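You operate a simulated robot arm through the tools that you are given. There is no shell and no other tool. Be economical: measure what you need, move in short steps, check, and stop when the job is done.

You are at the controls of a simulated two-armed robot. One attempt, no reset.

Task
Wipe up the spill on the parts table top with the cloth and put it back.

The check looks at the end state, three seconds after you hand in, the way a careful person would. Anything else that was tipped, shoved, dropped, spilled or broken makes it a failure. Flat cloth is picked up by pressing the open fingertips on it (5 to 10 N) and closing them slowly along it; thin cloth reads only 2 to 8 mm in the jaws.

Robot
Two 7-joint arms with two-finger parallel grippers on one trunk, on a base that drives. Base frame: it is fixed to the floor where the robot stands at the start and does not move with it; the origin is under the middle of the robot, x ahead of it, y to its left, z up; the surface under the hand at the start is at about z = 76. Units: cm, rad, N and s.
The left shoulder is at the start at [6, 14.4, 92.6], the right one opposite. With the tool pointing down near the work surface each hand reaches from about 32 to 74 cm from the robot's upright axis, wherever it stands, measured 20 degrees to its own side. Payload 1.57 kg a hand.
The tool frame of a hand sits at the grasp point between the pads (the TCP): z along the fingers, y along the line on which they close. The tips reach 3 cm beyond it. The gripper opens to 11 cm. The fingers are 2.4 cm wide and 1.2 cm thick; the gripper's body (4.8 by 11.2 cm) begins 7.8 cm behind the TCP.
Orientation is told as [roll, pitch, yaw] about the base's x, y, z axes, in that order, counted from this pose: with the fingers straight down and closing along the base's y, the tool's x points along the base's -x, its y along +y and its z along -z.

Tools
- The arms move only by the tool jog_arm. It takes "left_moves", "right_moves" or both (then of equal length, played together; a hand with none holds still); each is one flat list of numbers, 7 for each row, row after row: the shift along the base's x, y, z in cm, then the turn, a rotation vector about the base's x, y, z in rad, then the opening, from 0 (shut) to 1 (fully open). In form: [tx, ty, tz, ax, ay, az, jaw, tx, ty, tz, ax, ay, az, jaw, ...]. A call has 1 to 10 rows; each row shifts and turns the commanded pose from where the row before left it. A row lasts 0.2 s, in which the tool goes at most 5 cm and 0.15 rad; a call with a longer step from one row to the next is refused whole, and so is a gripper value outside its range. Where a pose cannot be reached the arm comes as near as it can. A force on the tool above 40 N (or 10 N above the force at the start of the call, whichever is more), or a blocked arm, ends the call early, and 0.2 s more pass. Each finger travels about 4.5 cm/s and halts on what it meets, pressing with about 26 N; the grip force reading is that of the motor and also rises with nothing between the fingers. The clock runs only during rows and for 0.2 s after the last one: add rows that do not move to give the fingers time. It gives the time, the measured TCP pose, the force on the tool (base axes), the opening and the grip force at its end, in the units of the frame above (readings bear some noise), with the torque about the TCP (base axes, N m) and any sound that the robot's microphone picked up, and new pictures: "pictures" is both (left out), scene, wrist or none (wrist: the cameras of the hands that moved).
- Cameras (640 x 400 px; columns grow to the right, rows downward): "scene" is now at [4.4, 3.12, 153.79]; the picture's right is [0.37, -0.93, 0.00], its down [-0.69, -0.28, -0.67] and it looks along [0.62, 0.25, -0.74] (base axes); focal length 291 px, centre (320, 200). "left" rides on the left gripper at [7, -1.6, -14.1] in its tool frame; the picture's right is [0.23, 0.97, 0.00], its down [-0.86, 0.20, -0.48] and it looks along [-0.47, 0.11, 0.88] (tool axes); focal length 222 px, centre (320, 200). "right" rides on the right gripper at [7, 1.6, -14.1] in its tool frame; the picture's right is [-0.23, 0.97, 0.00], its down [-0.86, -0.20, -0.48] and it looks along [-0.47, -0.11, 0.88] (tool axes); focal length 222 px, centre (320, 200). There is no depth. A picture from a camera that has moved, and an enlarged one, comes with that camera's place and axes in the base frame and with its lens.
- raise_lower(by): slides the trunk up (or, below 0, down) by that many cm; the arms and the scene camera ride with it, the base frame stays. It gives what a move gives, with no picture.
- roll_base(legs): drives the robot by 1 to 6 legs, each [ahead, left, turn to the left] in cm, cm and rad, along the robot's own axes; the way and the turn of a leg run together, so that a leg with both is an arc; at most 150 cm and 3.142 rad a leg. The arms and the cameras ride along, it lands a little off, and it stops where it bumps. It gives what a move gives, and a new picture of the scene camera.
- head_to(pan, tilt): turns the head with the scene camera to pan (to the left, within 1.501 rad either way) and tilt (down, from -0.506 to 1.204), counted from straight ahead of the robot. It gives what a move gives, and a new picture of the scene camera.
- zoom(camera, box): a new picture of the part [left, top, right, bottom] of that camera's present view, enlarged. The clock stands still meanwhile.
- sign_off(): hands the job in; it is judged then, once.

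Go step by step. Nothing tells you exact positions but the pictures and the camera data: compare them with the known pose of the tool, close in by small moves and look again before you grip or let go. The budget is 120 turns and 260 pictures, counting those below and the enlarged ones. Unless the task says otherwise, let go and move clear before handing in, and close with one line.

The tools are called after ">>>" as name(argument=value, ...) on one line, values as JSON. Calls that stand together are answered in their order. jog_arm: Moves the arms, as the interface text tells. Its arguments: {"type":"object","properties":{"left_moves":{"type":"array","items":{"type":"number"}},"right_moves":{"type":"array","items":{"type":"number"}},"pictures":{"type":"string","enum":["both","scene","wrist","none"]}},"required":[]} The other tools are called the same way: raise_lower (by) slides the trunk up or down; roll_base (legs) drives the base; head_to (pan, tilt) turns the head that bears the scene camera; zoom (camera, box) takes an enlarged picture of a part of a camera's view; sign_off () hands the job in.

At the start:

```text
time: 0.0
left_tool_pos: [49.06, 41.74, 93.96]
left_tcp_rot: [0.0, 0.001, -0.001]
left_ft_force: [0.5, 0.2, -0.1]
left_torque: [-0.03, -0.01, 0.0]
left_grip_width: 10.99
left_finger_force: 0.1
right_tool_pos: [45.97, 4.06, 104.01]
right_tcp_rot: [0.001, -0.002, -0.002]
right_ft_force: [-0.7, -0.4, -0.7]
right_torque: [-0.05, 0.02, 0.0]
right_grip_width: 11.01
right_finger_force: 0.0
trunk travel left (down, up): [-52.5, 6.5]
robot x, y, heading: [0.12, -0.41, 0.002]
head pan, tilt: [0.382, 0.834]
```

scene: 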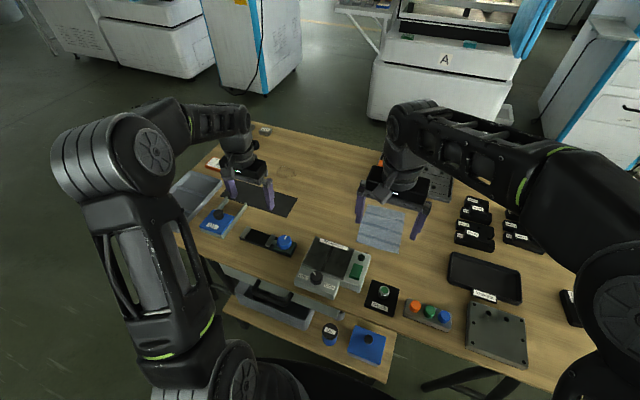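
right: 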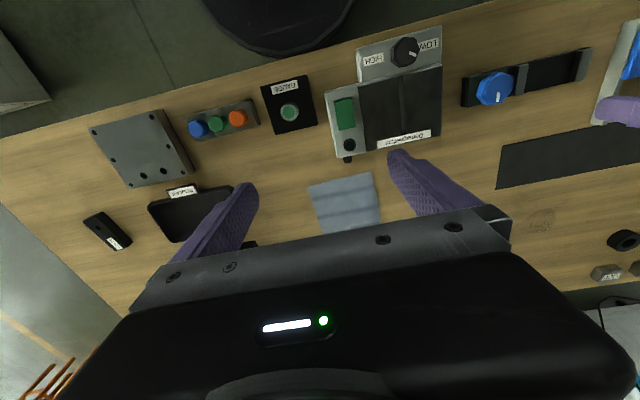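
left: 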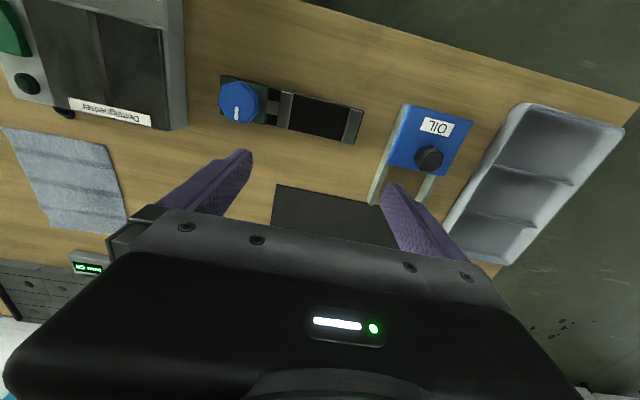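

I see a pale blue-grey cloth under the right hand and a faint stain on the table near the dark mat, possibly the spill. I'll zoom in on both.

>>> zoom(camera="right", box=[480, 100, 640, 290])

>>> zoom(camera="scene", box=[180, 110, 480, 300])

>>> zoom(camera="right", box=[200, 60, 480, 250])

```text
2.11 times, centred on (560, 195) of right
camera zoom: at [38.99, 5.66, 117.91], right [0.23, 0.97, 0.0], down [0.86, -0.2, 0.48], along [0.47, -0.11, -0.88], focal length 468 px, centre (-185, 210)
```

zoom: 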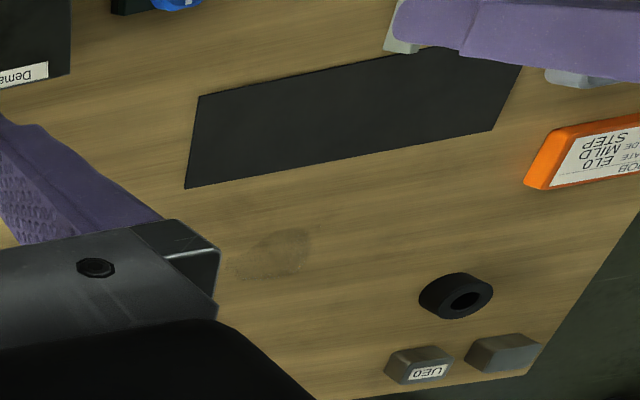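

```text
2.11 times, centred on (330, 205) of scene
camera zoom: at [4.4, 3.12, 153.79], right [0.37, -0.93, 0.0], down [-0.69, -0.28, -0.67], along [0.62, 0.25, -0.74], focal length 613 px, centre (299, 190)
```

zoom: 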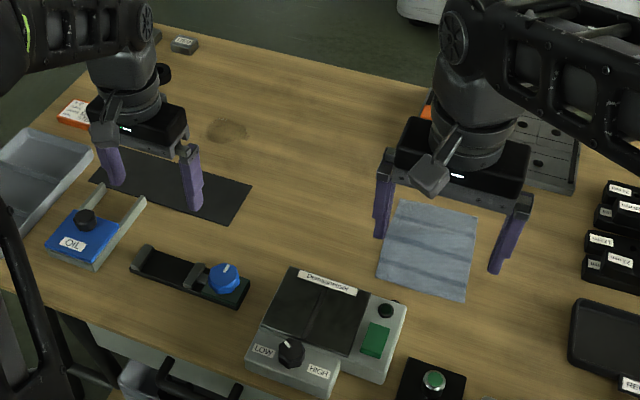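

```text
2.11 times, centred on (340, 155) of right
camera zoom: at [38.99, 5.66, 117.91], right [0.23, 0.97, 0.0], down [0.86, -0.2, 0.48], along [0.47, -0.11, -0.88], focal length 468 px, centre (278, 295)
```

zoom: 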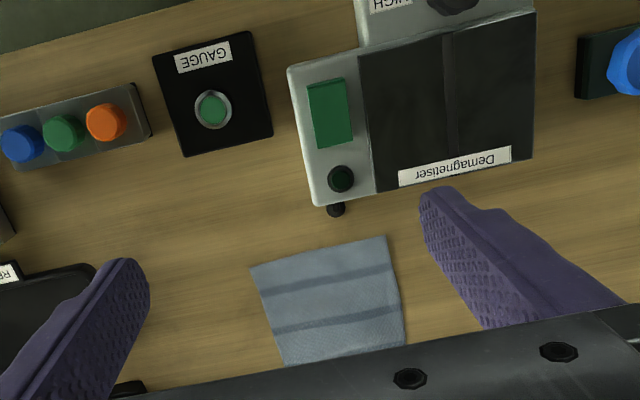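

The spill appears to be a dull patch at about (78, 47), and the cloth spans about x 57–75, y −1–12. The spill is out of reach from here, so I'll look at the table's front edge to see how far the base can move.

>>> head_to(pan=0.0, tilt=1.2)

>>> head_to(pan=0.9, tilt=1.0)

```text
time: 0.8
left_tool_pos: [48.85, 41.89, 94.03]
left_tcp_rot: [0.001, 0.0, 0.0]
left_ft_force: [0.0, 0.3, -0.9]
left_torque: [-0.03, -0.02, -0.03]
left_grip_width: 10.99
left_finger_force: 0.1
right_tool_pos: [45.99, 4.03, 103.89]
right_tcp_rot: [0.001, -0.001, 0.001]
right_ft_force: [0.4, 0.0, 0.0]
right_torque: [-0.01, 0.0, 0.02]
right_grip_width: 11.0
right_finger_force: 0.1
trunk travel left (down, up): [-52.5, 6.5]
robot x, y, heading: [-0.45, -0.08, -0.003]
head pan, tilt: [0.0, 1.201]
camera scene: at [2.67, 0.18, 151.3], right [0.0, -1.0, 0.0], down [-0.93, 0.0, -0.36], along [0.36, 0.0, -0.93], focal length 291 px, centre (320, 200)
```

scene: 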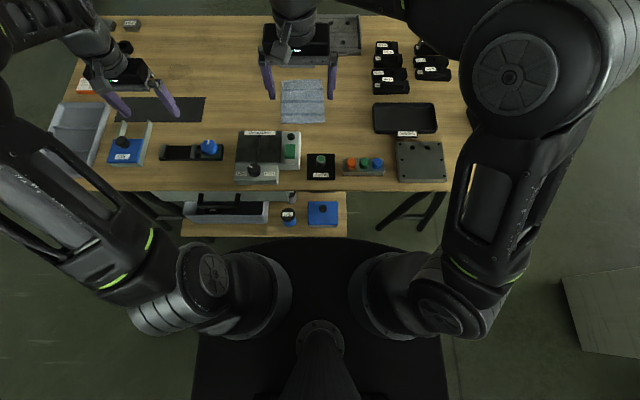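

```text
time: 2.0
left_tool_pos: [48.88, 41.8, 94.04]
left_tcp_rot: [0.001, -0.002, 0.0]
left_ft_force: [-0.2, 0.3, -0.5]
left_torque: [0.0, -0.02, -0.01]
left_grip_width: 10.99
left_finger_force: 0.0
right_tool_pos: [45.94, 4.1, 103.9]
right_tcp_rot: [0.001, 0.0, 0.0]
right_ft_force: [-0.4, -0.7, -0.1]
right_torque: [-0.02, -0.01, -0.01]
right_grip_width: 11.0
right_finger_force: 0.1
trunk travel left (down, up): [-52.5, 6.5]
robot x, y, heading: [-0.06, -0.1, -0.002]
head pan, tilt: [0.901, 1.0]
camera scene: at [1.41, 5.63, 152.56], right [0.78, -0.62, 0.0], down [-0.52, -0.66, -0.54], along [0.34, 0.42, -0.84], focal length 291 px, centre (320, 200)
```

scene: 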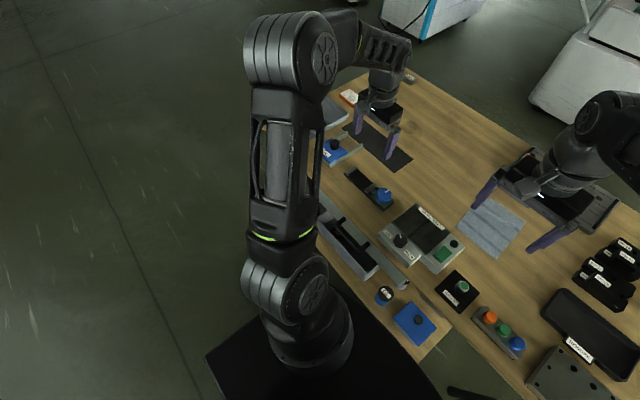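

The spill is just beyond vertical reach. I plan to pick up the cloth with the right hand near its near edge, shift the base left, and wipe with the tool tilted outward. First I'll bring the right hand over the cloth and check its position.

>>> jog_arm(right_moves=[3.5, 0.4, -2, 0, 0, 0, 0.8, 3.5, 0.3, -3, 0, 0, 0, 0.7, 3.5, 0.4, -3, 0, 0, 0, 0.6, 3.5, 0.3, -3, 0, 0, 0, 0.5, 0, 0, -3, 0, 0, 0, 0.45, 0, 0, 0, 0, 0, 0, 0.45])

>>> head_to(pan=0.3, tilt=0.8)

```text
time: 3.5
left_tool_pos: [48.86, 41.76, 93.98]
left_tcp_rot: [0.0, -0.001, 0.001]
left_ft_force: [0.1, 0.1, -0.8]
left_torque: [0.02, 0.02, -0.01]
left_grip_width: 11.01
left_finger_force: 0.1
right_tool_pos: [59.88, 5.47, 89.83]
right_tcp_rot: [0.0, 0.0, 0.0]
right_ft_force: [-0.2, -0.4, -0.5]
right_torque: [-0.02, 0.0, 0.02]
right_grip_width: 4.96
right_finger_force: 0.1
trunk travel left (down, up): [-52.5, 6.5]
robot x, y, heading: [0.26, 0.1, -0.002]
head pan, tilt: [0.901, 1.0]
camera scene: at [1.41, 5.63, 152.56], right [0.78, -0.62, 0.0], down [-0.52, -0.66, -0.54], along [0.34, 0.42, -0.84], focal length 291 px, centre (320, 200)
camera right: at [53.01, 7.04, 103.86], right [0.23, 0.97, 0.0], down [0.86, -0.2, 0.48], along [0.47, -0.11, -0.88], focal length 222 px, centre (320, 200)
```

scene: 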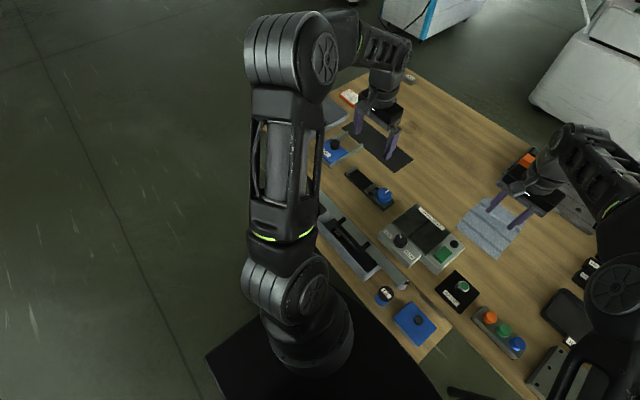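
right: 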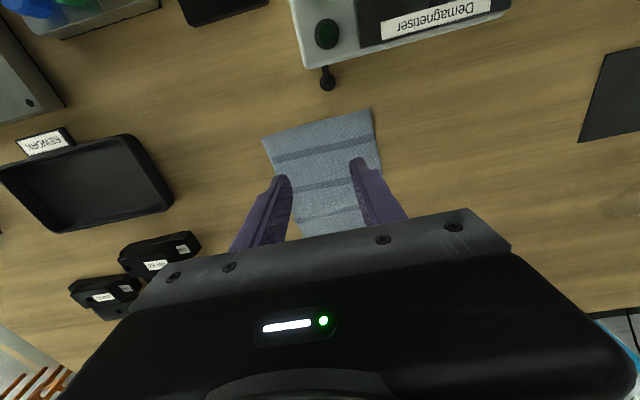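

```text
time: 4.5
left_tool_pos: [49.02, 41.82, 93.94]
left_tcp_rot: [0.001, 0.001, 0.0]
left_ft_force: [-0.5, -0.5, 0.3]
left_torque: [0.03, 0.01, 0.03]
left_grip_width: 11.0
left_finger_force: 0.0
right_tool_pos: [59.86, 5.45, 89.88]
right_tcp_rot: [-0.001, 0.001, 0.0]
right_ft_force: [0.2, 0.7, -0.6]
right_torque: [0.0, -0.01, 0.0]
right_grip_width: 4.94
right_finger_force: 0.1
trunk travel left (down, up): [-52.5, 6.5]
robot x, y, heading: [-0.18, -0.08, 0.003]
head pan, tilt: [0.3, 0.799]
camera scene: at [4.78, 2.56, 154.07], right [0.3, -0.95, 0.0], down [-0.69, -0.21, -0.7], along [0.67, 0.21, -0.72], focal length 291 px, centre (320, 200)
```

scene: 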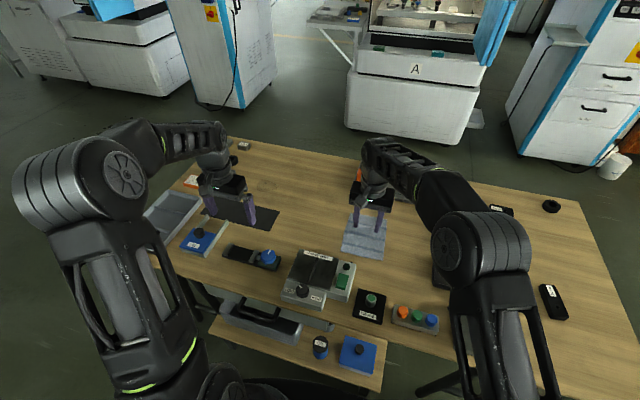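

The near edge of the cloth is at x≈57.6, centred on y≈5.4, so the fingers are about 2 cm inside it. I'll descend to just above the cloth.

>>> jog_arm(right_moves=[0.6, 0, -4, 0, 0, 0, 0.45, 0, 0, -4, 0, 0, 0, 0.45, 0, 0, -1.5, 0, 0, 0, 0.45, 0, 0, -0.5, 0, 0, 0, 0.45, 0, 0, 0, 0, 0, 0, 0.45], pictures="wrist")

```text
time: 5.7
left_tool_pos: [48.95, 41.82, 94.06]
left_tcp_rot: [0.001, -0.001, 0.0]
left_ft_force: [-0.8, -0.1, 0.2]
left_torque: [0.02, 0.0, 0.0]
left_grip_width: 11.01
left_finger_force: 0.0
right_tool_pos: [60.7, 5.4, 79.86]
right_tcp_rot: [-0.001, 0.001, 0.001]
right_ft_force: [0.4, 0.5, 0.2]
right_torque: [-0.01, 0.02, -0.01]
right_grip_width: 4.94
right_finger_force: 0.0
trunk travel left (down, up): [-52.5, 6.5]
robot x, y, heading: [-0.12, -0.15, -0.003]
head pan, tilt: [0.3, 0.799]
camera right: at [53.73, 7.03, 93.97], right [0.23, 0.97, 0.0], down [0.86, -0.2, 0.48], along [0.47, -0.11, -0.88], focal length 222 px, centre (320, 200)
```

right: 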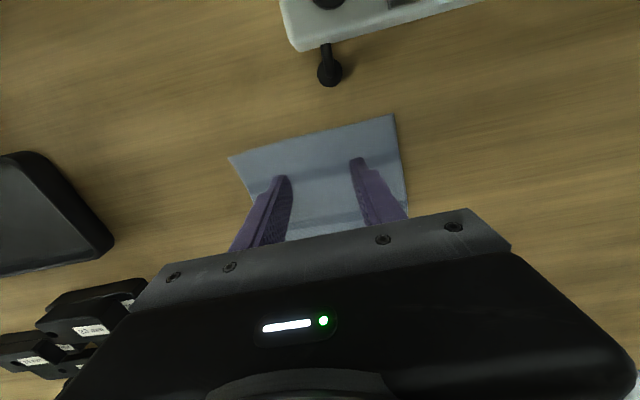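

The tips are about 1 cm above the cloth. I'll press down gently in small steps.

>>> jog_arm(right_moves=[0, 0, -0.3, 0, 0, 0, 0.45, 0, 0, -0.2, 0, 0, 0, 0.45, 0, 0, -0.2, 0, 0, 0, 0.45, 0, 0, 0, 0, 0, 0, 0.45], pictures="none")

```text
time: 6.7
left_tool_pos: [48.92, 41.87, 94.16]
left_tcp_rot: [0.0, -0.001, 0.002]
left_ft_force: [0.1, 0.0, 0.3]
left_torque: [0.0, -0.02, 0.01]
left_grip_width: 10.99
left_finger_force: 0.1
right_tool_pos: [60.53, 5.28, 79.23]
right_tcp_rot: [0.0, 0.0, 0.001]
right_ft_force: [-1.2, -0.3, -1.2]
right_torque: [-0.02, -0.01, 0.02]
right_grip_width: 4.95
right_finger_force: 0.0
trunk travel left (down, up): [-52.5, 6.5]
robot x, y, heading: [-0.16, 0.08, 0.0]
head pan, tilt: [0.3, 0.799]
```

>>> jog_arm(right_moves=[0, 0, -0.2, 0, 0, 0, 0.45, 0, 0, 0, 0, 0, 0, 0.45], pictures="none")

```text
time: 7.2
left_tool_pos: [48.9, 41.7, 94.08]
left_tcp_rot: [0.0, 0.0, 0.001]
left_ft_force: [0.3, 0.2, 0.2]
left_torque: [-0.03, 0.03, 0.01]
left_grip_width: 11.03
left_finger_force: 0.0
right_tool_pos: [60.61, 5.39, 79.14]
right_tcp_rot: [-0.001, -0.002, 0.001]
right_ft_force: [0.6, -0.6, 4.4]
right_torque: [-0.06, 0.02, 0.05]
right_grip_width: 4.96
right_finger_force: 0.1
trunk travel left (down, up): [-52.5, 6.5]
robot x, y, heading: [0.04, 0.32, -0.005]
head pan, tilt: [0.3, 0.799]
```

Contact was made at 4.4 N. I'll press a little more, then close slowly.

>>> jog_arm(right_moves=[0, 0, -0.1, 0, 0, 0, 0.45, 0, 0, 0, 0, 0, 0, 0.45], pictures="none")

```text
time: 7.8
left_tool_pos: [48.85, 41.84, 93.99]
left_tcp_rot: [0.0, 0.0, 0.0]
left_ft_force: [0.4, 0.0, -0.2]
left_torque: [0.01, -0.02, 0.01]
left_grip_width: 11.02
left_finger_force: 0.1
right_tool_pos: [60.67, 5.34, 79.12]
right_tcp_rot: [0.0, -0.003, 0.0]
right_ft_force: [1.2, -1.9, 16.3]
right_torque: [-0.3, 0.01, 0.01]
right_grip_width: 4.96
right_finger_force: 0.3
trunk travel left (down, up): [-52.5, 6.5]
robot x, y, heading: [-0.0, -0.09, 0.001]
head pan, tilt: [0.3, 0.799]
```

>>> jog_arm(right_moves=[0, 0, 0.07, 0, 0, 0, 0.45, 0, 0, 0, 0, 0, 0, 0.45], pictures="none")

```text
time: 8.4
left_tool_pos: [48.88, 41.77, 94.22]
left_tcp_rot: [0.001, 0.001, 0.0]
left_ft_force: [-0.2, 0.0, 0.0]
left_torque: [-0.02, 0.0, 0.0]
left_grip_width: 11.0
left_finger_force: 0.1
right_tool_pos: [60.65, 5.46, 79.02]
right_tcp_rot: [-0.001, -0.003, 0.001]
right_ft_force: [3.1, -2.0, 16.0]
right_torque: [-0.26, -0.05, 0.04]
right_grip_width: 4.98
right_finger_force: 0.5
trunk travel left (down, up): [-52.5, 6.5]
robot x, y, heading: [-0.17, 0.3, -0.002]
head pan, tilt: [0.3, 0.799]
```

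>>> jog_arm(right_moves=[0, 0, 0.08, 0, 0, 0, 0.45, 0, 0, 0, 0, 0, 0, 0.45], pictures="none")

```text
time: 9.1
left_tool_pos: [48.79, 41.74, 94.01]
left_tcp_rot: [-0.001, 0.0, -0.001]
left_ft_force: [0.0, -0.3, 0.6]
left_torque: [-0.01, 0.0, 0.01]
left_grip_width: 11.0
left_finger_force: 0.1
right_tool_pos: [60.47, 5.49, 79.08]
right_tcp_rot: [0.0, 0.001, 0.0]
right_ft_force: [3.5, -1.2, 14.0]
right_torque: [-0.11, -0.12, 0.02]
right_grip_width: 4.98
right_finger_force: 0.2
trunk travel left (down, up): [-52.5, 6.5]
robot x, y, heading: [0.17, -0.02, 0.001]
head pan, tilt: [0.3, 0.799]
```

>>> jog_arm(right_moves=[0, 0, 0.12, 0, 0, 0, 0.45, 0, 0, 0, 0, 0, 0, 0.45], pictures="none")

```text
time: 9.7
left_tool_pos: [48.75, 41.77, 94.05]
left_tcp_rot: [0.0, 0.0, 0.0]
left_ft_force: [-0.2, -0.3, -0.6]
left_torque: [0.03, -0.03, 0.01]
left_grip_width: 11.02
left_finger_force: 0.0
right_tool_pos: [60.45, 5.47, 78.89]
right_tcp_rot: [0.0, 0.003, 0.0]
right_ft_force: [1.2, -0.7, 6.8]
right_torque: [0.03, -0.05, -0.01]
right_grip_width: 4.98
right_finger_force: 0.3
trunk travel left (down, up): [-52.5, 6.5]
robot x, y, heading: [0.16, 0.08, -0.004]
head pan, tilt: [0.3, 0.799]
```

The force is 6.8 N, which is in range. Now I'll close slowly.

>>> jog_arm(right_moves=[0, 0, 0, 0, 0, 0, 0.4, 0, 0, 0, 0, 0, 0, 0.35, 0, 0, 0, 0, 0, 0, 0.3, 0, 0, 0, 0, 0, 0, 0.25, 0, 0, 0, 0, 0, 0, 0.2, 0, 0, 0, 0, 0, 0, 0.15, 0, 0, 0, 0, 0, 0, 0.1, 0, 0, 0, 0, 0, 0, 0.05, 0, 0, 0, 0, 0, 0, 0, 0, 0, 0, 0, 0, 0, 0], pictures="wrist")

```text
time: 11.8
left_tool_pos: [48.87, 41.77, 94.01]
left_tcp_rot: [-0.002, 0.001, -0.001]
left_ft_force: [0.8, -0.1, -0.7]
left_torque: [-0.02, 0.0, 0.0]
left_grip_width: 11.01
left_finger_force: 0.1
right_tool_pos: [60.54, 5.52, 79.2]
right_tcp_rot: [0.0, 0.0, 0.001]
right_ft_force: [0.1, -0.1, 0.1]
right_torque: [0.0, -0.02, 0.0]
right_grip_width: 0.14
right_finger_force: 23.4
trunk travel left (down, up): [-52.5, 6.5]
robot x, y, heading: [-0.09, 0.04, -0.003]
head pan, tilt: [0.3, 0.799]
camera right: at [53.59, 7.14, 93.19], right [0.23, 0.97, 0.0], down [0.86, -0.2, 0.48], along [0.47, -0.11, -0.88], focal length 222 px, centre (320, 200)
```

right: 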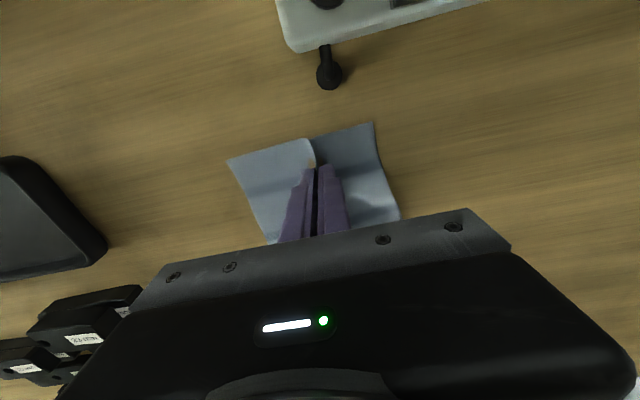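

The cloth has puckered between the fingers, but the width reads only 1.4 mm. I'll lift a little to test the grip.

>>> jog_arm(right_moves=[0, 0, 0.5, 0, 0, 0, 0, 0, 0, 1, 0, 0, 0, 0, 0, 0, 1.5, 0, 0, 0, 0, 0, 0, 0, 0, 0, 0, 0], pictures="both")

>>> zoom(camera="scene", box=[300, 150, 440, 270])

```text
time: 12.8
left_tool_pos: [48.87, 41.79, 93.96]
left_tcp_rot: [0.001, 0.001, 0.002]
left_ft_force: [-0.3, 0.3, -0.7]
left_torque: [0.02, 0.0, 0.0]
left_grip_width: 11.02
left_finger_force: 0.0
right_tool_pos: [60.53, 5.61, 82.15]
right_tcp_rot: [0.001, 0.001, 0.001]
right_ft_force: [0.3, -0.6, -0.4]
right_torque: [0.02, -0.03, 0.0]
right_grip_width: 0.17
right_finger_force: 23.3
trunk travel left (down, up): [-52.5, 6.5]
robot x, y, heading: [-0.21, -0.24, 0.003]
head pan, tilt: [0.3, 0.799]
camera scene: at [4.8, 2.56, 154.07], right [0.3, -0.96, 0.0], down [-0.69, -0.21, -0.7], along [0.67, 0.21, -0.72], focal length 291 px, centre (320, 200)
camera right: at [53.62, 7.14, 96.16], right [0.23, 0.97, 0.0], down [0.86, -0.2, 0.48], along [0.47, -0.11, -0.88], focal length 222 px, centre (320, 200)
```

scene: 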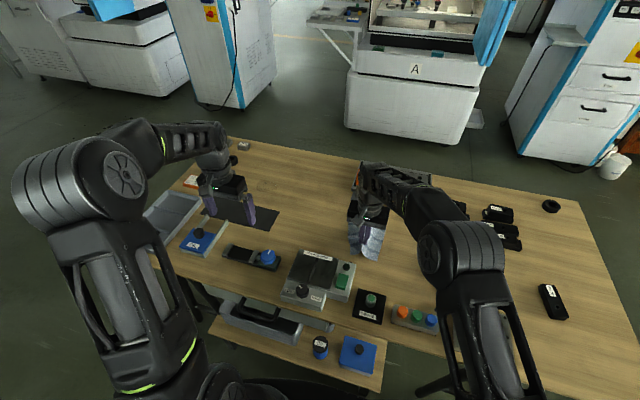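
right: 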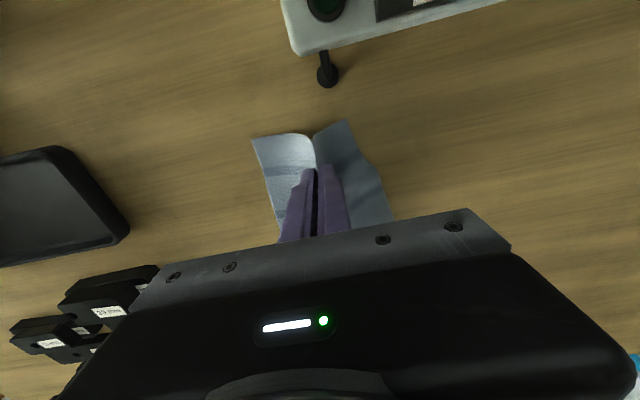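

```text
3.33 times, centred on (370, 210) of scene
camera zoom: at [4.8, 2.56, 154.07], right [0.3, -0.96, 0.0], down [-0.69, -0.21, -0.7], along [0.67, 0.21, -0.72], focal length 970 px, centre (153, 167)
```

zoom: 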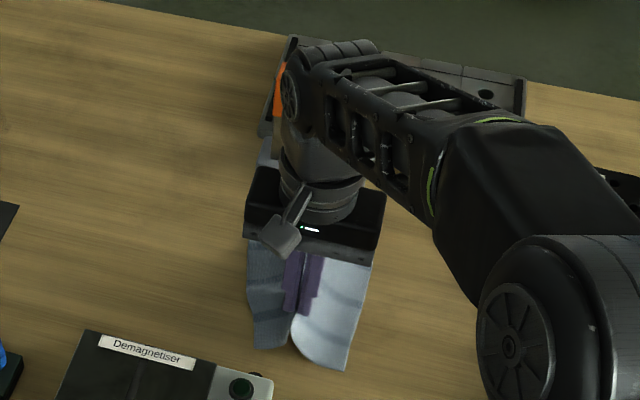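

The cloth is held. I'll lift it high and bring it back a bit before driving left.

>>> jog_arm(right_moves=[0, 0, 3, 0, 0, 0, 0, 0, 0, 3.5, 0, 0, 0, 0, 0, 0, 3.5, 0, 0, 0, 0, 0, 0, 3.5, 0, 0, 0, 0, -1, 0, 3.5, 0, 0, 0, 0, -2, 0, 3.5, 0, 0, 0, 0, -3, 0, 3.5, 0, 0, 0, 0, -2, 0, 2, 0, 0, 0, 0, 0, 0, 0, 0, 0, 0, 0])

```text
time: 14.8
left_tool_pos: [48.79, 41.8, 93.98]
left_tcp_rot: [-0.002, 0.001, -0.001]
left_ft_force: [0.0, 0.6, 0.7]
left_torque: [-0.01, 0.02, -0.01]
left_grip_width: 11.01
left_finger_force: 0.0
right_tool_pos: [55.15, 5.49, 104.1]
right_tcp_rot: [0.002, -0.005, 0.003]
right_ft_force: [-0.3, 0.9, 0.2]
right_torque: [0.01, 0.02, -0.02]
right_grip_width: 0.18
right_finger_force: 23.7
right hand out of reach, approached as far as the arm can: row 6, 8
trunk travel left (down, up): [-52.5, 6.5]
robot x, y, heading: [-0.12, 0.31, 0.002]
head pan, tilt: [0.3, 0.799]
camera scene: at [4.72, 2.56, 154.07], right [0.3, -0.96, 0.0], down [-0.68, -0.21, -0.7], along [0.67, 0.21, -0.72], focal length 291 px, centre (320, 200)
camera right: at [48.16, 7.1, 117.99], right [0.23, 0.97, 0.0], down [0.85, -0.2, 0.48], along [0.47, -0.11, -0.88], focal length 222 px, centre (320, 200)
```

scene: 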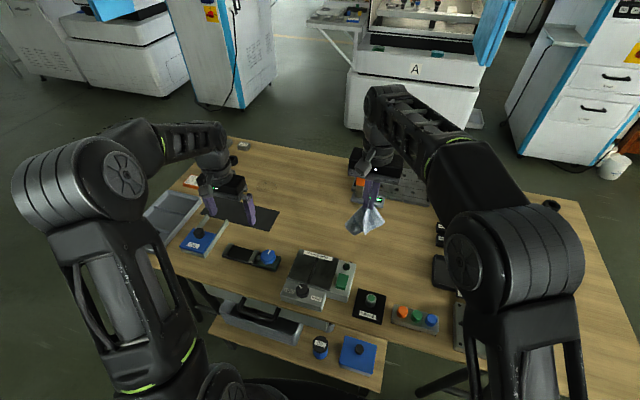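
right: 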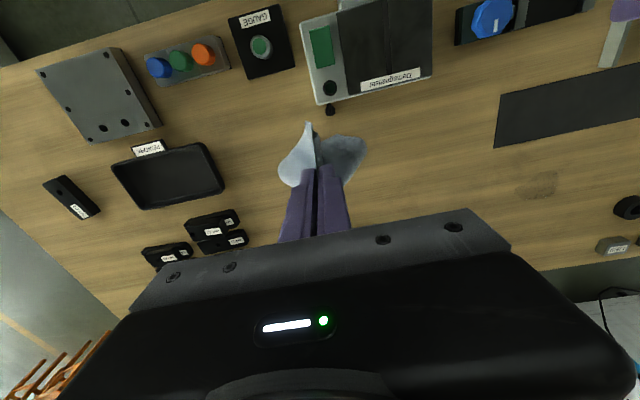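

The cloth hangs well clear. From this view the spill is at about (78.8, 46.7). I'll drive left 60 cm so the right shoulder lines up with it.

>>> roll_base(legs=[[0, 30, 0], [0, 30, 0]])

```text
time: 18.5
left_tool_pos: [49.68, 101.04, 93.93]
left_tcp_rot: [0.001, 0.001, -0.013]
left_ft_force: [-0.1, 0.0, -0.2]
left_torque: [-0.02, 0.02, 0.01]
left_grip_width: 11.01
left_finger_force: 0.1
right_tool_pos: [55.66, 64.72, 103.87]
right_tcp_rot: [0.0, -0.003, -0.014]
right_ft_force: [-0.6, -0.3, -0.3]
right_torque: [-0.01, 0.02, 0.01]
right_grip_width: 0.17
right_finger_force: 23.5
trunk travel left (down, up): [-52.5, 6.5]
robot x, y, heading: [0.43, 59.92, -0.013]
head pan, tilt: [0.3, 0.799]
camera scene: at [5.17, 62.48, 154.07], right [0.28, -0.96, 0.0], down [-0.69, -0.2, -0.7], along [0.67, 0.2, -0.72], focal length 291 px, centre (320, 200)
```

scene: 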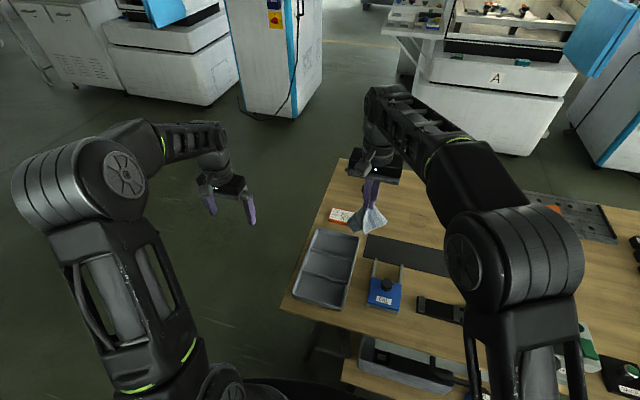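

I'm in position (robot at y≈60). Next I'll bring the hand over toward the spill while tilting the fingers outward.

>>> jog_arm(right_moves=[1, -3.5, -0.5, 0, -0.12, 0, 0, 2, -3.5, -0.5, 0, -0.12, 0, 0, 2, -3.5, -1, 0, -0.12, 0, 0, 2, -3.5, -1, 0, -0.12, 0, 0, 2, -3.5, -1, 0, -0.12, 0, 0, 3, 0, -1, 0, 0, 0, 0, 3, 0, 0, 0, 0, 0, 0, 0, 0, 0, 0, 0, 0, 0])

>>> head_to(pan=-0.1, tilt=0.75)

```text
time: 20.3
left_tool_pos: [49.67, 100.94, 94.03]
left_tcp_rot: [0.0, 0.001, -0.014]
left_ft_force: [0.1, -0.8, 0.1]
left_torque: [0.01, -0.02, 0.02]
left_grip_width: 10.98
left_finger_force: 0.0
right_tool_pos: [70.61, 47.01, 99.16]
right_tcp_rot: [0.009, -0.602, -0.016]
right_ft_force: [0.1, 0.6, 0.3]
right_torque: [-0.01, 0.01, -0.01]
right_grip_width: 0.19
right_finger_force: 23.6
trunk travel left (down, up): [-52.5, 6.5]
robot x, y, heading: [0.55, 59.55, -0.012]
head pan, tilt: [0.3, 0.799]
camera scene: at [5.14, 62.37, 154.07], right [0.28, -0.96, 0.0], down [-0.69, -0.2, -0.7], along [0.67, 0.2, -0.72], focal length 291 px, centre (320, 200)
camera right: at [56.85, 48.81, 106.65], right [0.2, 0.97, 0.14], down [0.43, -0.21, 0.88], along [0.88, -0.11, -0.46], focal length 222 px, centre (320, 200)
```

scene: 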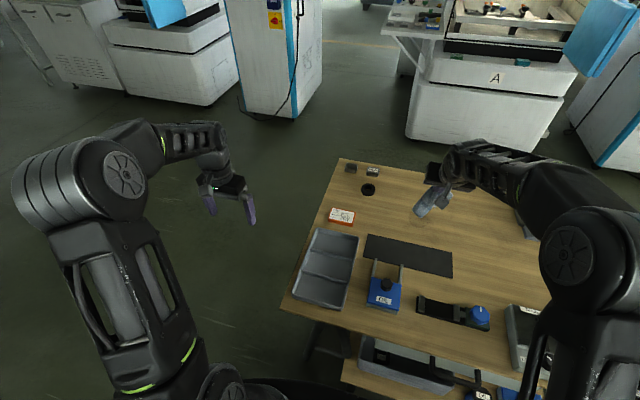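
right: 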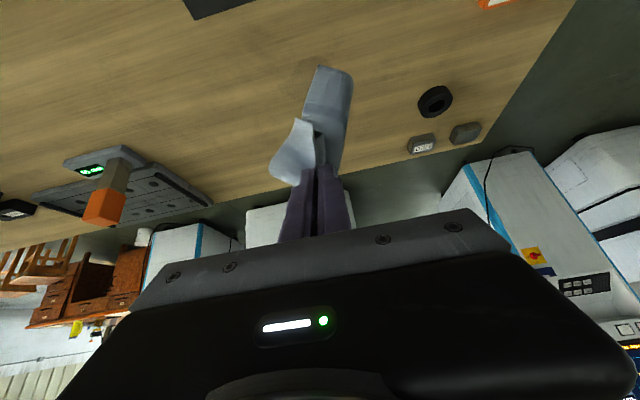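

```text
time: 21.2
left_tool_pos: [49.78, 101.02, 93.96]
left_tcp_rot: [0.0, 0.0, -0.015]
left_ft_force: [0.2, -0.4, -0.6]
left_torque: [0.02, 0.01, 0.0]
left_grip_width: 10.99
left_finger_force: 0.1
right_tool_pos: [70.58, 47.16, 99.13]
right_tcp_rot: [0.01, -0.603, -0.016]
right_ft_force: [0.5, 0.2, -0.5]
right_torque: [0.0, -0.02, -0.02]
right_grip_width: 0.18
right_finger_force: 23.7
trunk travel left (down, up): [-52.5, 6.5]
robot x, y, heading: [0.31, 59.82, -0.017]
head pan, tilt: [-0.099, 0.75]
camera scene: at [5.66, 59.16, 154.47], right [-0.11, -0.99, 0.0], down [-0.68, 0.08, -0.73], along [0.73, -0.08, -0.68], focal length 291 px, centre (320, 200)
```

scene: 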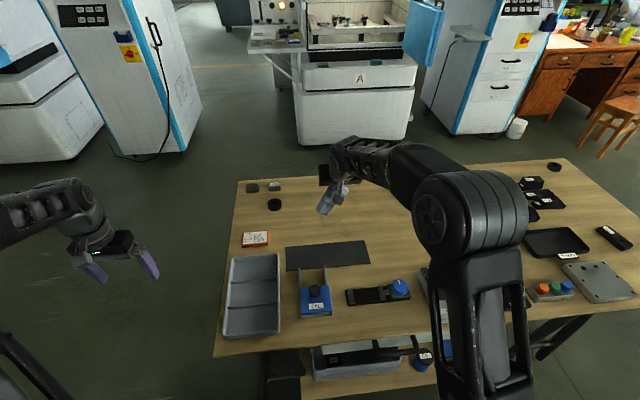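

>>> zoom(camera="scene", box=[270, 170, 390, 260])

```text
4.44 times, centred on (330, 215) of scene
camera zoom: at [5.66, 59.16, 154.47], right [-0.11, -0.99, 0.0], down [-0.68, 0.08, -0.73], along [0.73, -0.08, -0.68], focal length 1293 px, centre (276, 133)
```

zoom: 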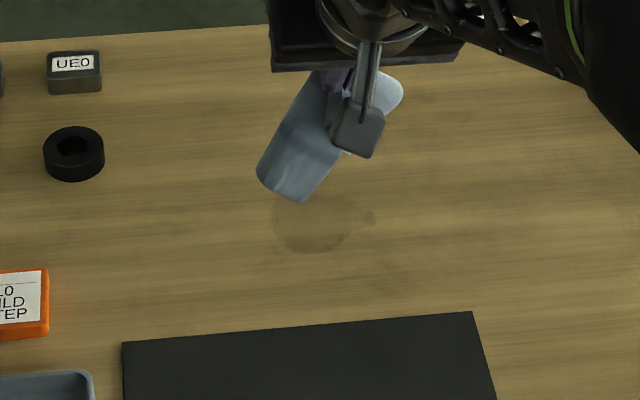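

The spill now shows at x≈75–82, y≈43–51.5. I'll reach out over it, a bit past the far side, and check reach before lowering.

>>> jog_arm(right_moves=[3, 0, 0, 0, -0.05, 0, 0, 3, 0, 0, 0, -0.05, 0, 0, 3, 0, -1, 0, -0.05, 0, 0, 3, 0, -2, 0, -0.05, 0, 0, 0, 0, -2, 0, 0, 0, 0, 0, 0, 0, 0, 0, 0, 0])

```text
time: 22.6
left_tool_pos: [49.72, 100.97, 94.02]
left_tcp_rot: [0.0, 0.0, -0.015]
left_ft_force: [-0.1, -0.6, 0.1]
left_torque: [-0.02, 0.02, 0.0]
left_grip_width: 10.97
left_finger_force: 0.1
right_tool_pos: [82.83, 47.19, 93.84]
right_tcp_rot: [0.017, -0.802, -0.019]
right_ft_force: [0.5, -0.7, -0.3]
right_torque: [0.0, -0.01, -0.01]
right_grip_width: 0.17
right_finger_force: 23.6
trunk travel left (down, up): [-52.5, 6.5]
robot x, y, heading: [0.38, 59.96, -0.01]
head pan, tilt: [-0.099, 0.75]
camera scene: at [5.66, 59.15, 154.47], right [-0.11, -0.99, 0.0], down [-0.68, 0.08, -0.73], along [0.73, -0.08, -0.68], focal length 291 px, centre (320, 200)
camera right: at [67.83, 48.89, 98.64], right [0.17, 0.97, 0.17], down [0.25, -0.21, 0.95], along [0.95, -0.11, -0.28], focal length 222 px, centre (320, 200)
```

scene: 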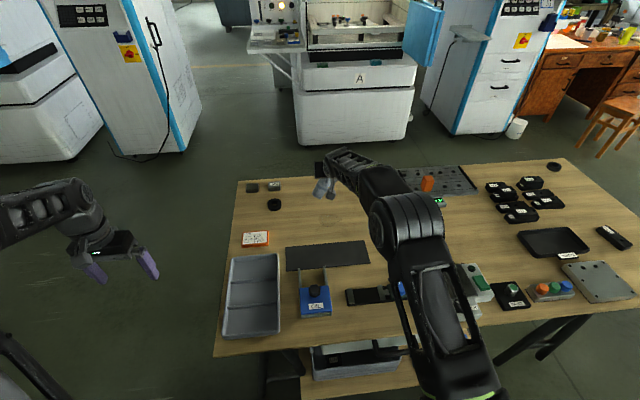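
right: 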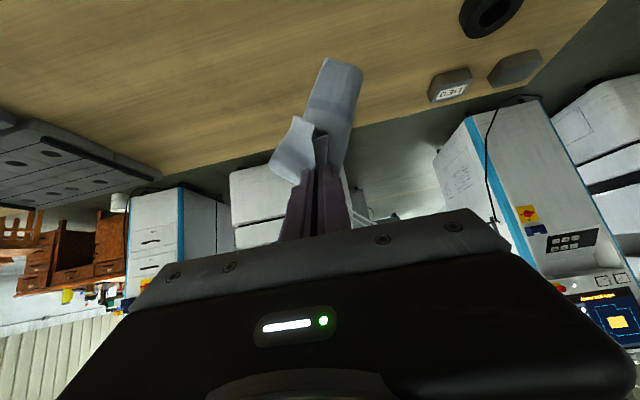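

Reach is fine. I'll lower toward the far side of the spill.

>>> jog_arm(right_moves=[0, 0, -3, 0, 0, 0, 0, 0, 0, -3, 0, 0, 0, 0, 0, 0, -3, 0, 0, 0, 0, 0, 0, -2.5, 0, 0, 0, 0, 0, 0, -1.5, 0, 0, 0, 0, 0, 0, 0, 0, 0, 0, 0])

>>> zoom(camera="scene", box=[270, 150, 390, 240])

```text
time: 24.0
left_tool_pos: [49.7, 101.11, 93.96]
left_tcp_rot: [0.0, 0.0, -0.014]
left_ft_force: [0.0, 1.0, 0.2]
left_torque: [-0.01, 0.02, -0.01]
left_grip_width: 11.0
left_finger_force: 0.1
right_tool_pos: [82.84, 47.2, 80.74]
right_tcp_rot: [0.016, -0.802, -0.02]
right_ft_force: [0.9, -0.9, -0.7]
right_torque: [-0.01, 0.01, 0.0]
right_grip_width: 0.13
right_finger_force: 22.9
trunk travel left (down, up): [-52.5, 6.5]
robot x, y, heading: [0.47, 59.89, -0.018]
head pan, tilt: [-0.099, 0.75]
camera scene: at [5.66, 59.15, 154.47], right [-0.11, -0.99, 0.0], down [-0.68, 0.08, -0.73], along [0.73, -0.08, -0.68], focal length 291 px, centre (320, 200)
camera right: at [67.75, 48.88, 85.42], right [0.17, 0.97, 0.17], down [0.25, -0.21, 0.95], along [0.95, -0.11, -0.28], focal length 222 px, centre (320, 200)
```

scene: 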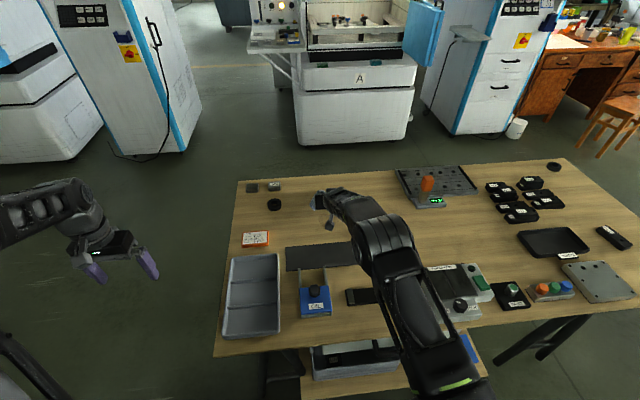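
right: 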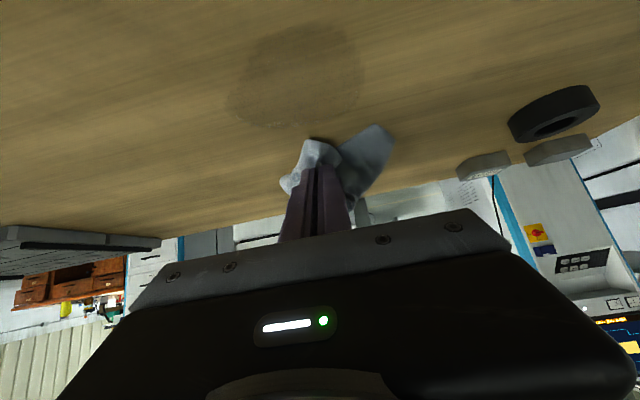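

```text
4.44 times, centred on (330, 195) of scene
camera zoom: at [5.66, 59.15, 154.47], right [-0.11, -0.99, 0.0], down [-0.68, 0.08, -0.73], along [0.73, -0.08, -0.68], focal length 1293 px, centre (276, 222)
```

zoom: 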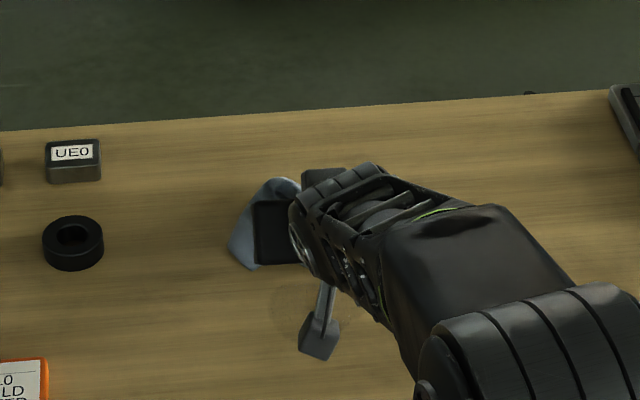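

The spill lies just on the robot side of the fingertips, and the ring and blocks are well clear. I'll lower until the bunched cloth touches the table.

>>> jog_arm(right_moves=[0, 0, -0.6, 0, 0, 0, 0, 0, 0, -0.4, 0, 0, 0, 0, 0, 0, -0.2, 0, 0, 0, 0, 0, 0, 0, 0, 0, 0, 0], pictures="none")

```text
time: 25.0
left_tool_pos: [49.72, 101.07, 94.01]
left_tcp_rot: [0.0, 0.0, -0.013]
left_ft_force: [-0.3, 1.4, 0.6]
left_torque: [0.02, 0.0, -0.02]
left_grip_width: 11.0
left_finger_force: 0.1
right_tool_pos: [82.7, 47.11, 79.66]
right_tcp_rot: [0.015, -0.803, -0.018]
right_ft_force: [0.3, 0.0, 0.6]
right_torque: [-0.01, -0.03, -0.01]
right_grip_width: 0.17
right_finger_force: 23.5
trunk travel left (down, up): [-52.5, 6.5]
robot x, y, heading: [0.25, 60.22, -0.01]
head pan, tilt: [-0.099, 0.75]
```

>>> jog_arm(right_moves=[0, 0, -0.3, 0, 0, 0, 0, 0, 0, -0.2, 0, 0, 0, 0, 0, 0, 0, 0, 0, 0, 0], pictures="none")

```text
time: 25.8
left_tool_pos: [49.62, 101.13, 94.12]
left_tcp_rot: [0.001, 0.0, -0.015]
left_ft_force: [0.3, -0.7, -0.6]
left_torque: [0.01, -0.04, 0.0]
left_grip_width: 10.99
left_finger_force: 0.0
right_tool_pos: [82.79, 47.05, 79.25]
right_tcp_rot: [0.016, -0.802, -0.02]
right_ft_force: [-0.1, 0.8, 2.8]
right_torque: [-0.03, 0.01, 0.03]
right_grip_width: 0.18
right_finger_force: 23.0
trunk travel left (down, up): [-52.5, 6.5]
robot x, y, heading: [0.34, 59.96, -0.01]
head pan, tilt: [-0.099, 0.75]
```

Contact is 2.8 N. I'll press slightly more and stroke back across the middle of the spill.

>>> jog_arm(right_moves=[0, 0, -0.08, 0, 0, 0, 0, -1.3, 0, 0, 0, 0, 0, 0, -1.3, 0, 0, 0, 0, 0, 0, -1.3, 0, 0, 0, 0, 0, 0, -1.3, 0, 0, 0, 0, 0, 0, -1.3, 0, 0, 0, 0, 0, 0, -1.3, 0, 0, 0, 0, 0, 0, -1.3, 0, 0, 0, 0, 0, 0], pictures="both")

```text
time: 27.6
left_tool_pos: [49.67, 101.07, 94.07]
left_tcp_rot: [0.001, -0.001, -0.014]
left_ft_force: [0.1, -0.1, 0.8]
left_torque: [-0.01, 0.0, -0.03]
left_grip_width: 11.03
left_finger_force: 0.0
right_tool_pos: [73.39, 47.17, 79.16]
right_tcp_rot: [0.014, -0.804, -0.017]
right_ft_force: [1.0, -0.2, 4.3]
right_torque: [0.0, -0.1, 0.0]
right_grip_width: 0.15
right_finger_force: 23.9
trunk travel left (down, up): [-52.5, 6.5]
robot x, y, heading: [0.29, 59.82, -0.012]
head pan, tilt: [-0.099, 0.75]
camera scene: at [5.61, 59.17, 154.47], right [-0.11, -0.99, 0.0], down [-0.68, 0.08, -0.73], along [0.73, -0.08, -0.68], focal length 291 px, centre (320, 200)
camera right: at [58.47, 48.88, 83.88], right [0.17, 0.97, 0.17], down [0.25, -0.21, 0.95], along [0.95, -0.11, -0.27], focal length 222 px, centre (320, 200)
```

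scene: 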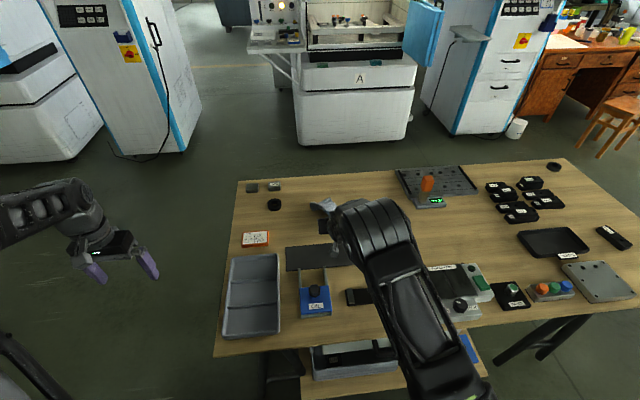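
right: 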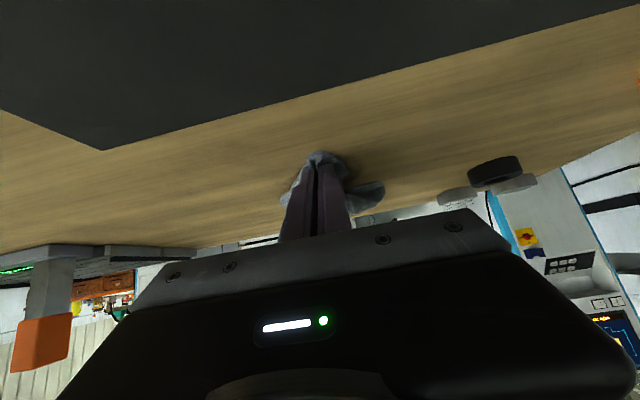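

The first stroke is done. Next I'll make forward and back strokes at offset y values.

>>> jog_arm(right_moves=[0, 1.3, 0, 0, 0, 0, 0, 0, 1.2, 0, 0, 0, 0, 0, 1.4, 0, 0, 0, 0, 0, 0, 1.4, 0, 0, 0, 0, 0, 0, 1.4, 0, 0, 0, 0, 0, 0, 1.4, 0, 0, 0, 0, 0, 0, 1.4, 0, 0, 0, 0, 0, 0, 1.4, 0, 0, 0, 0, 0, 0, 1.4, 0, 0, 0, 0, 0, 0, 0, 1.5, 0, 0, 0, 0, 0], pictures="wrist")

>>> jog_arm(right_moves=[-1.3, 0, 0, 0, 0, 0, 0, -1.3, 0, 0, 0, 0, 0, 0, -1.3, 0, 0, 0, 0, 0, 0, -1.3, 0, 0, 0, 0, 0, 0, -1.3, 0, 0, 0, 0, 0, 0, -1.3, 0, 0, 0, 0, 0, 0, -1.3, 0, 0, 0, 0, 0, 0, 0, 0, 0, 0, 0, 0, 0], pictures="wrist")

```text
time: 29.8
left_tool_pos: [49.73, 101.02, 94.08]
left_tcp_rot: [0.0, 0.001, -0.013]
left_ft_force: [-0.1, 0.6, 0.4]
left_torque: [0.02, -0.01, 0.05]
left_grip_width: 11.0
left_finger_force: 0.0
right_tool_pos: [83.36, 51.05, 79.2]
right_tcp_rot: [0.016, -0.805, -0.017]
right_ft_force: [-1.1, 0.1, 4.7]
right_torque: [-0.04, -0.05, -0.03]
right_grip_width: 0.17
right_finger_force: 23.2
trunk travel left (down, up): [-52.5, 6.5]
robot x, y, heading: [0.06, 59.49, -0.013]
head pan, tilt: [-0.099, 0.75]
camera right: at [68.34, 52.74, 83.82], right [0.17, 0.97, 0.17], down [0.25, -0.21, 0.95], along [0.95, -0.11, -0.27], focal length 222 px, centre (320, 200)
```

right: 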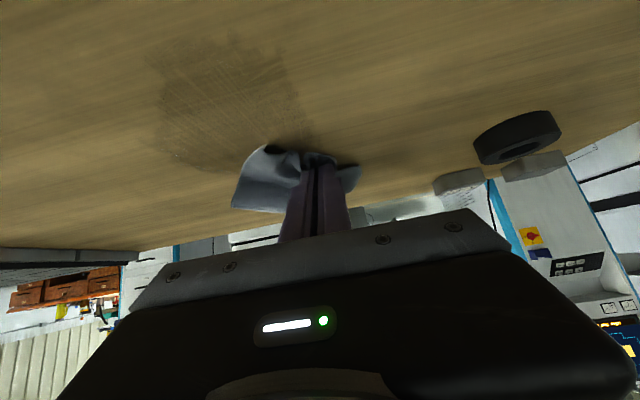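

```text
time: 31.6
left_tool_pos: [49.78, 101.05, 94.06]
left_tcp_rot: [-0.001, 0.0, -0.013]
left_ft_force: [0.0, -0.1, -0.1]
left_torque: [-0.02, -0.01, -0.04]
left_grip_width: 11.02
left_finger_force: 0.1
right_tool_pos: [74.03, 51.27, 79.17]
right_tcp_rot: [0.014, -0.805, -0.017]
right_ft_force: [0.1, -0.5, 0.0]
right_torque: [-0.02, 0.01, 0.02]
right_grip_width: 0.17
right_finger_force: 23.8
trunk travel left (down, up): [-52.5, 6.5]
robot x, y, heading: [0.26, 60.06, -0.016]
head pan, tilt: [-0.099, 0.75]
camera right: at [59.09, 52.88, 84.03], right [0.17, 0.97, 0.17], down [0.25, -0.21, 0.95], along [0.95, -0.11, -0.28], focal length 222 px, centre (320, 200)
```

right: 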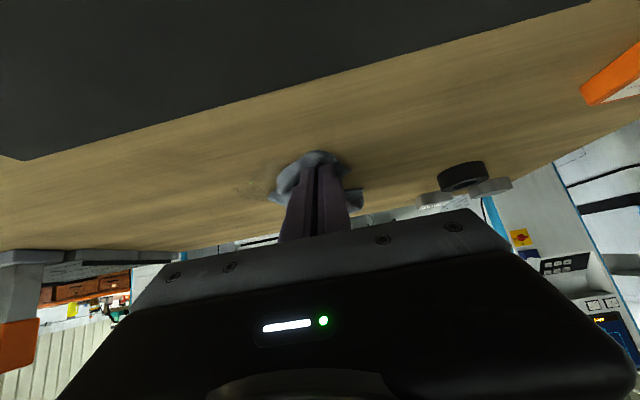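

The cloth is thinning the spill in streaks. I'll add a little pressure and continue strokes across the rest.

>>> jog_arm(right_moves=[0, -1.5, -0.08, 0, 0, 0, 0, 1.4, 0, 0, 0, 0, 0, 0, 1.4, 0, 0, 0, 0, 0, 0, 1.4, 0, 0, 0, 0, 0, 0, 1.4, 0, 0, 0, 0, 0, 0, 1.4, 0, 0, 0, 0, 0, 0, 1.4, 0, 0, 0, 0, 0, 0, 0.7, 0, 0, 0, 0, 0, 0, 0, -1.5, 0, 0, 0, 0, 0], pictures="none")

>>> jog_arm(right_moves=[-1.3, 0, 0, 0, 0, 0, 0, -1.3, 0, 0, 0, 0, 0, 0, -1.3, 0, 0, 0, 0, 0, 0, -1.3, 0, 0, 0, 0, 0, 0, -1.3, 0, 0, 0, 0, 0, 0, -1.3, 0, 0, 0, 0, 0, 0, -1.3, 0, 0, 0, 0, 0, 0, 0, -1.5, 0, 0, 0, 0, 0], pictures="none")

>>> jog_arm(right_moves=[1.4, 0, 0, 0, 0, 0, 0, 1.4, 0, 0, 0, 0, 0, 0, 1.4, 0, 0, 0, 0, 0, 0, 1.4, 0, 0, 0, 0, 0, 0, 1.4, 0, 0, 0, 0, 0, 0, 1.4, 0, 0, 0, 0, 0, 0, 0.7, 0, 0, 0, 0, 0, 0, 0, -1.5, 0, 0, 0, 0, 0], pictures="wrist")

```text
time: 33.6
left_tool_pos: [49.68, 100.99, 93.99]
left_tcp_rot: [0.001, -0.001, -0.014]
left_ft_force: [-0.3, -0.3, 0.7]
left_torque: [0.0, 0.01, 0.0]
left_grip_width: 11.0
left_finger_force: 0.1
right_tool_pos: [83.3, 48.09, 79.12]
right_tcp_rot: [0.017, -0.803, -0.02]
right_ft_force: [0.4, 0.7, 1.0]
right_torque: [-0.01, -0.05, -0.01]
right_grip_width: 0.16
right_finger_force: 23.6
trunk travel left (down, up): [-52.5, 6.5]
robot x, y, heading: [0.63, 60.03, -0.013]
head pan, tilt: [-0.099, 0.75]
```

```text
time: 35.4
left_tool_pos: [49.81, 101.06, 94.04]
left_tcp_rot: [0.001, 0.0, -0.016]
left_ft_force: [0.2, 0.1, 0.2]
left_torque: [0.04, 0.01, 0.01]
left_grip_width: 10.99
left_finger_force: 0.1
right_tool_pos: [74.13, 46.54, 79.02]
right_tcp_rot: [0.015, -0.804, -0.018]
right_ft_force: [0.5, 1.3, 3.2]
right_torque: [0.01, -0.05, 0.0]
right_grip_width: 0.17
right_finger_force: 23.4
trunk travel left (down, up): [-52.5, 6.5]
robot x, y, heading: [0.51, 60.31, -0.01]
head pan, tilt: [-0.099, 0.75]
```

```text
time: 37.2
left_tool_pos: [49.73, 101.07, 94.05]
left_tcp_rot: [-0.001, 0.002, -0.016]
left_ft_force: [0.6, -0.7, -0.2]
left_torque: [-0.02, 0.01, 0.03]
left_grip_width: 11.0
left_finger_force: 0.2
right_tool_pos: [83.22, 45.05, 79.11]
right_tcp_rot: [0.017, -0.804, -0.022]
right_ft_force: [-0.9, -0.1, 0.0]
right_torque: [0.01, 0.01, 0.01]
right_grip_width: 0.16
right_finger_force: 23.3
trunk travel left (down, up): [-52.5, 6.5]
robot x, y, heading: [0.34, 59.86, -0.019]
head pan, tilt: [-0.099, 0.75]
camera right: at [68.32, 46.76, 83.91], right [0.17, 0.97, 0.17], down [0.25, -0.21, 0.95], along [0.95, -0.11, -0.28], focal length 222 px, centre (320, 200)
```

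right: 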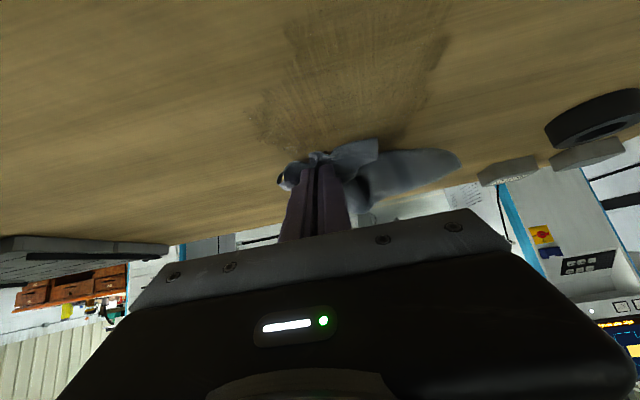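

>>> zoom(camera="right", box=[220, 0, 480, 165])

```text
2.42 times, centred on (350, 82) of right
camera zoom: at [68.32, 46.76, 83.91], right [0.17, 0.97, 0.17], down [0.25, -0.21, 0.95], along [0.95, -0.11, -0.28], focal length 538 px, centre (247, 485)
```

zoom: 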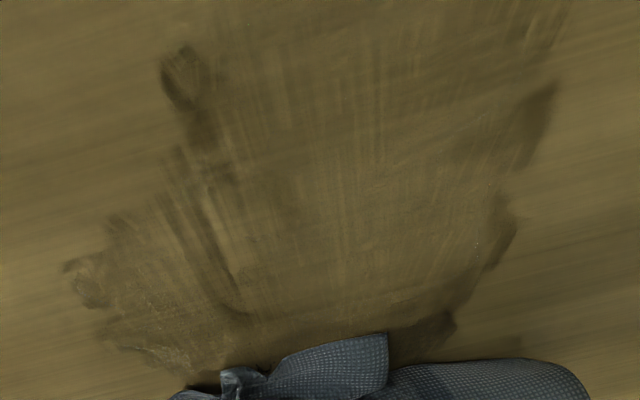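

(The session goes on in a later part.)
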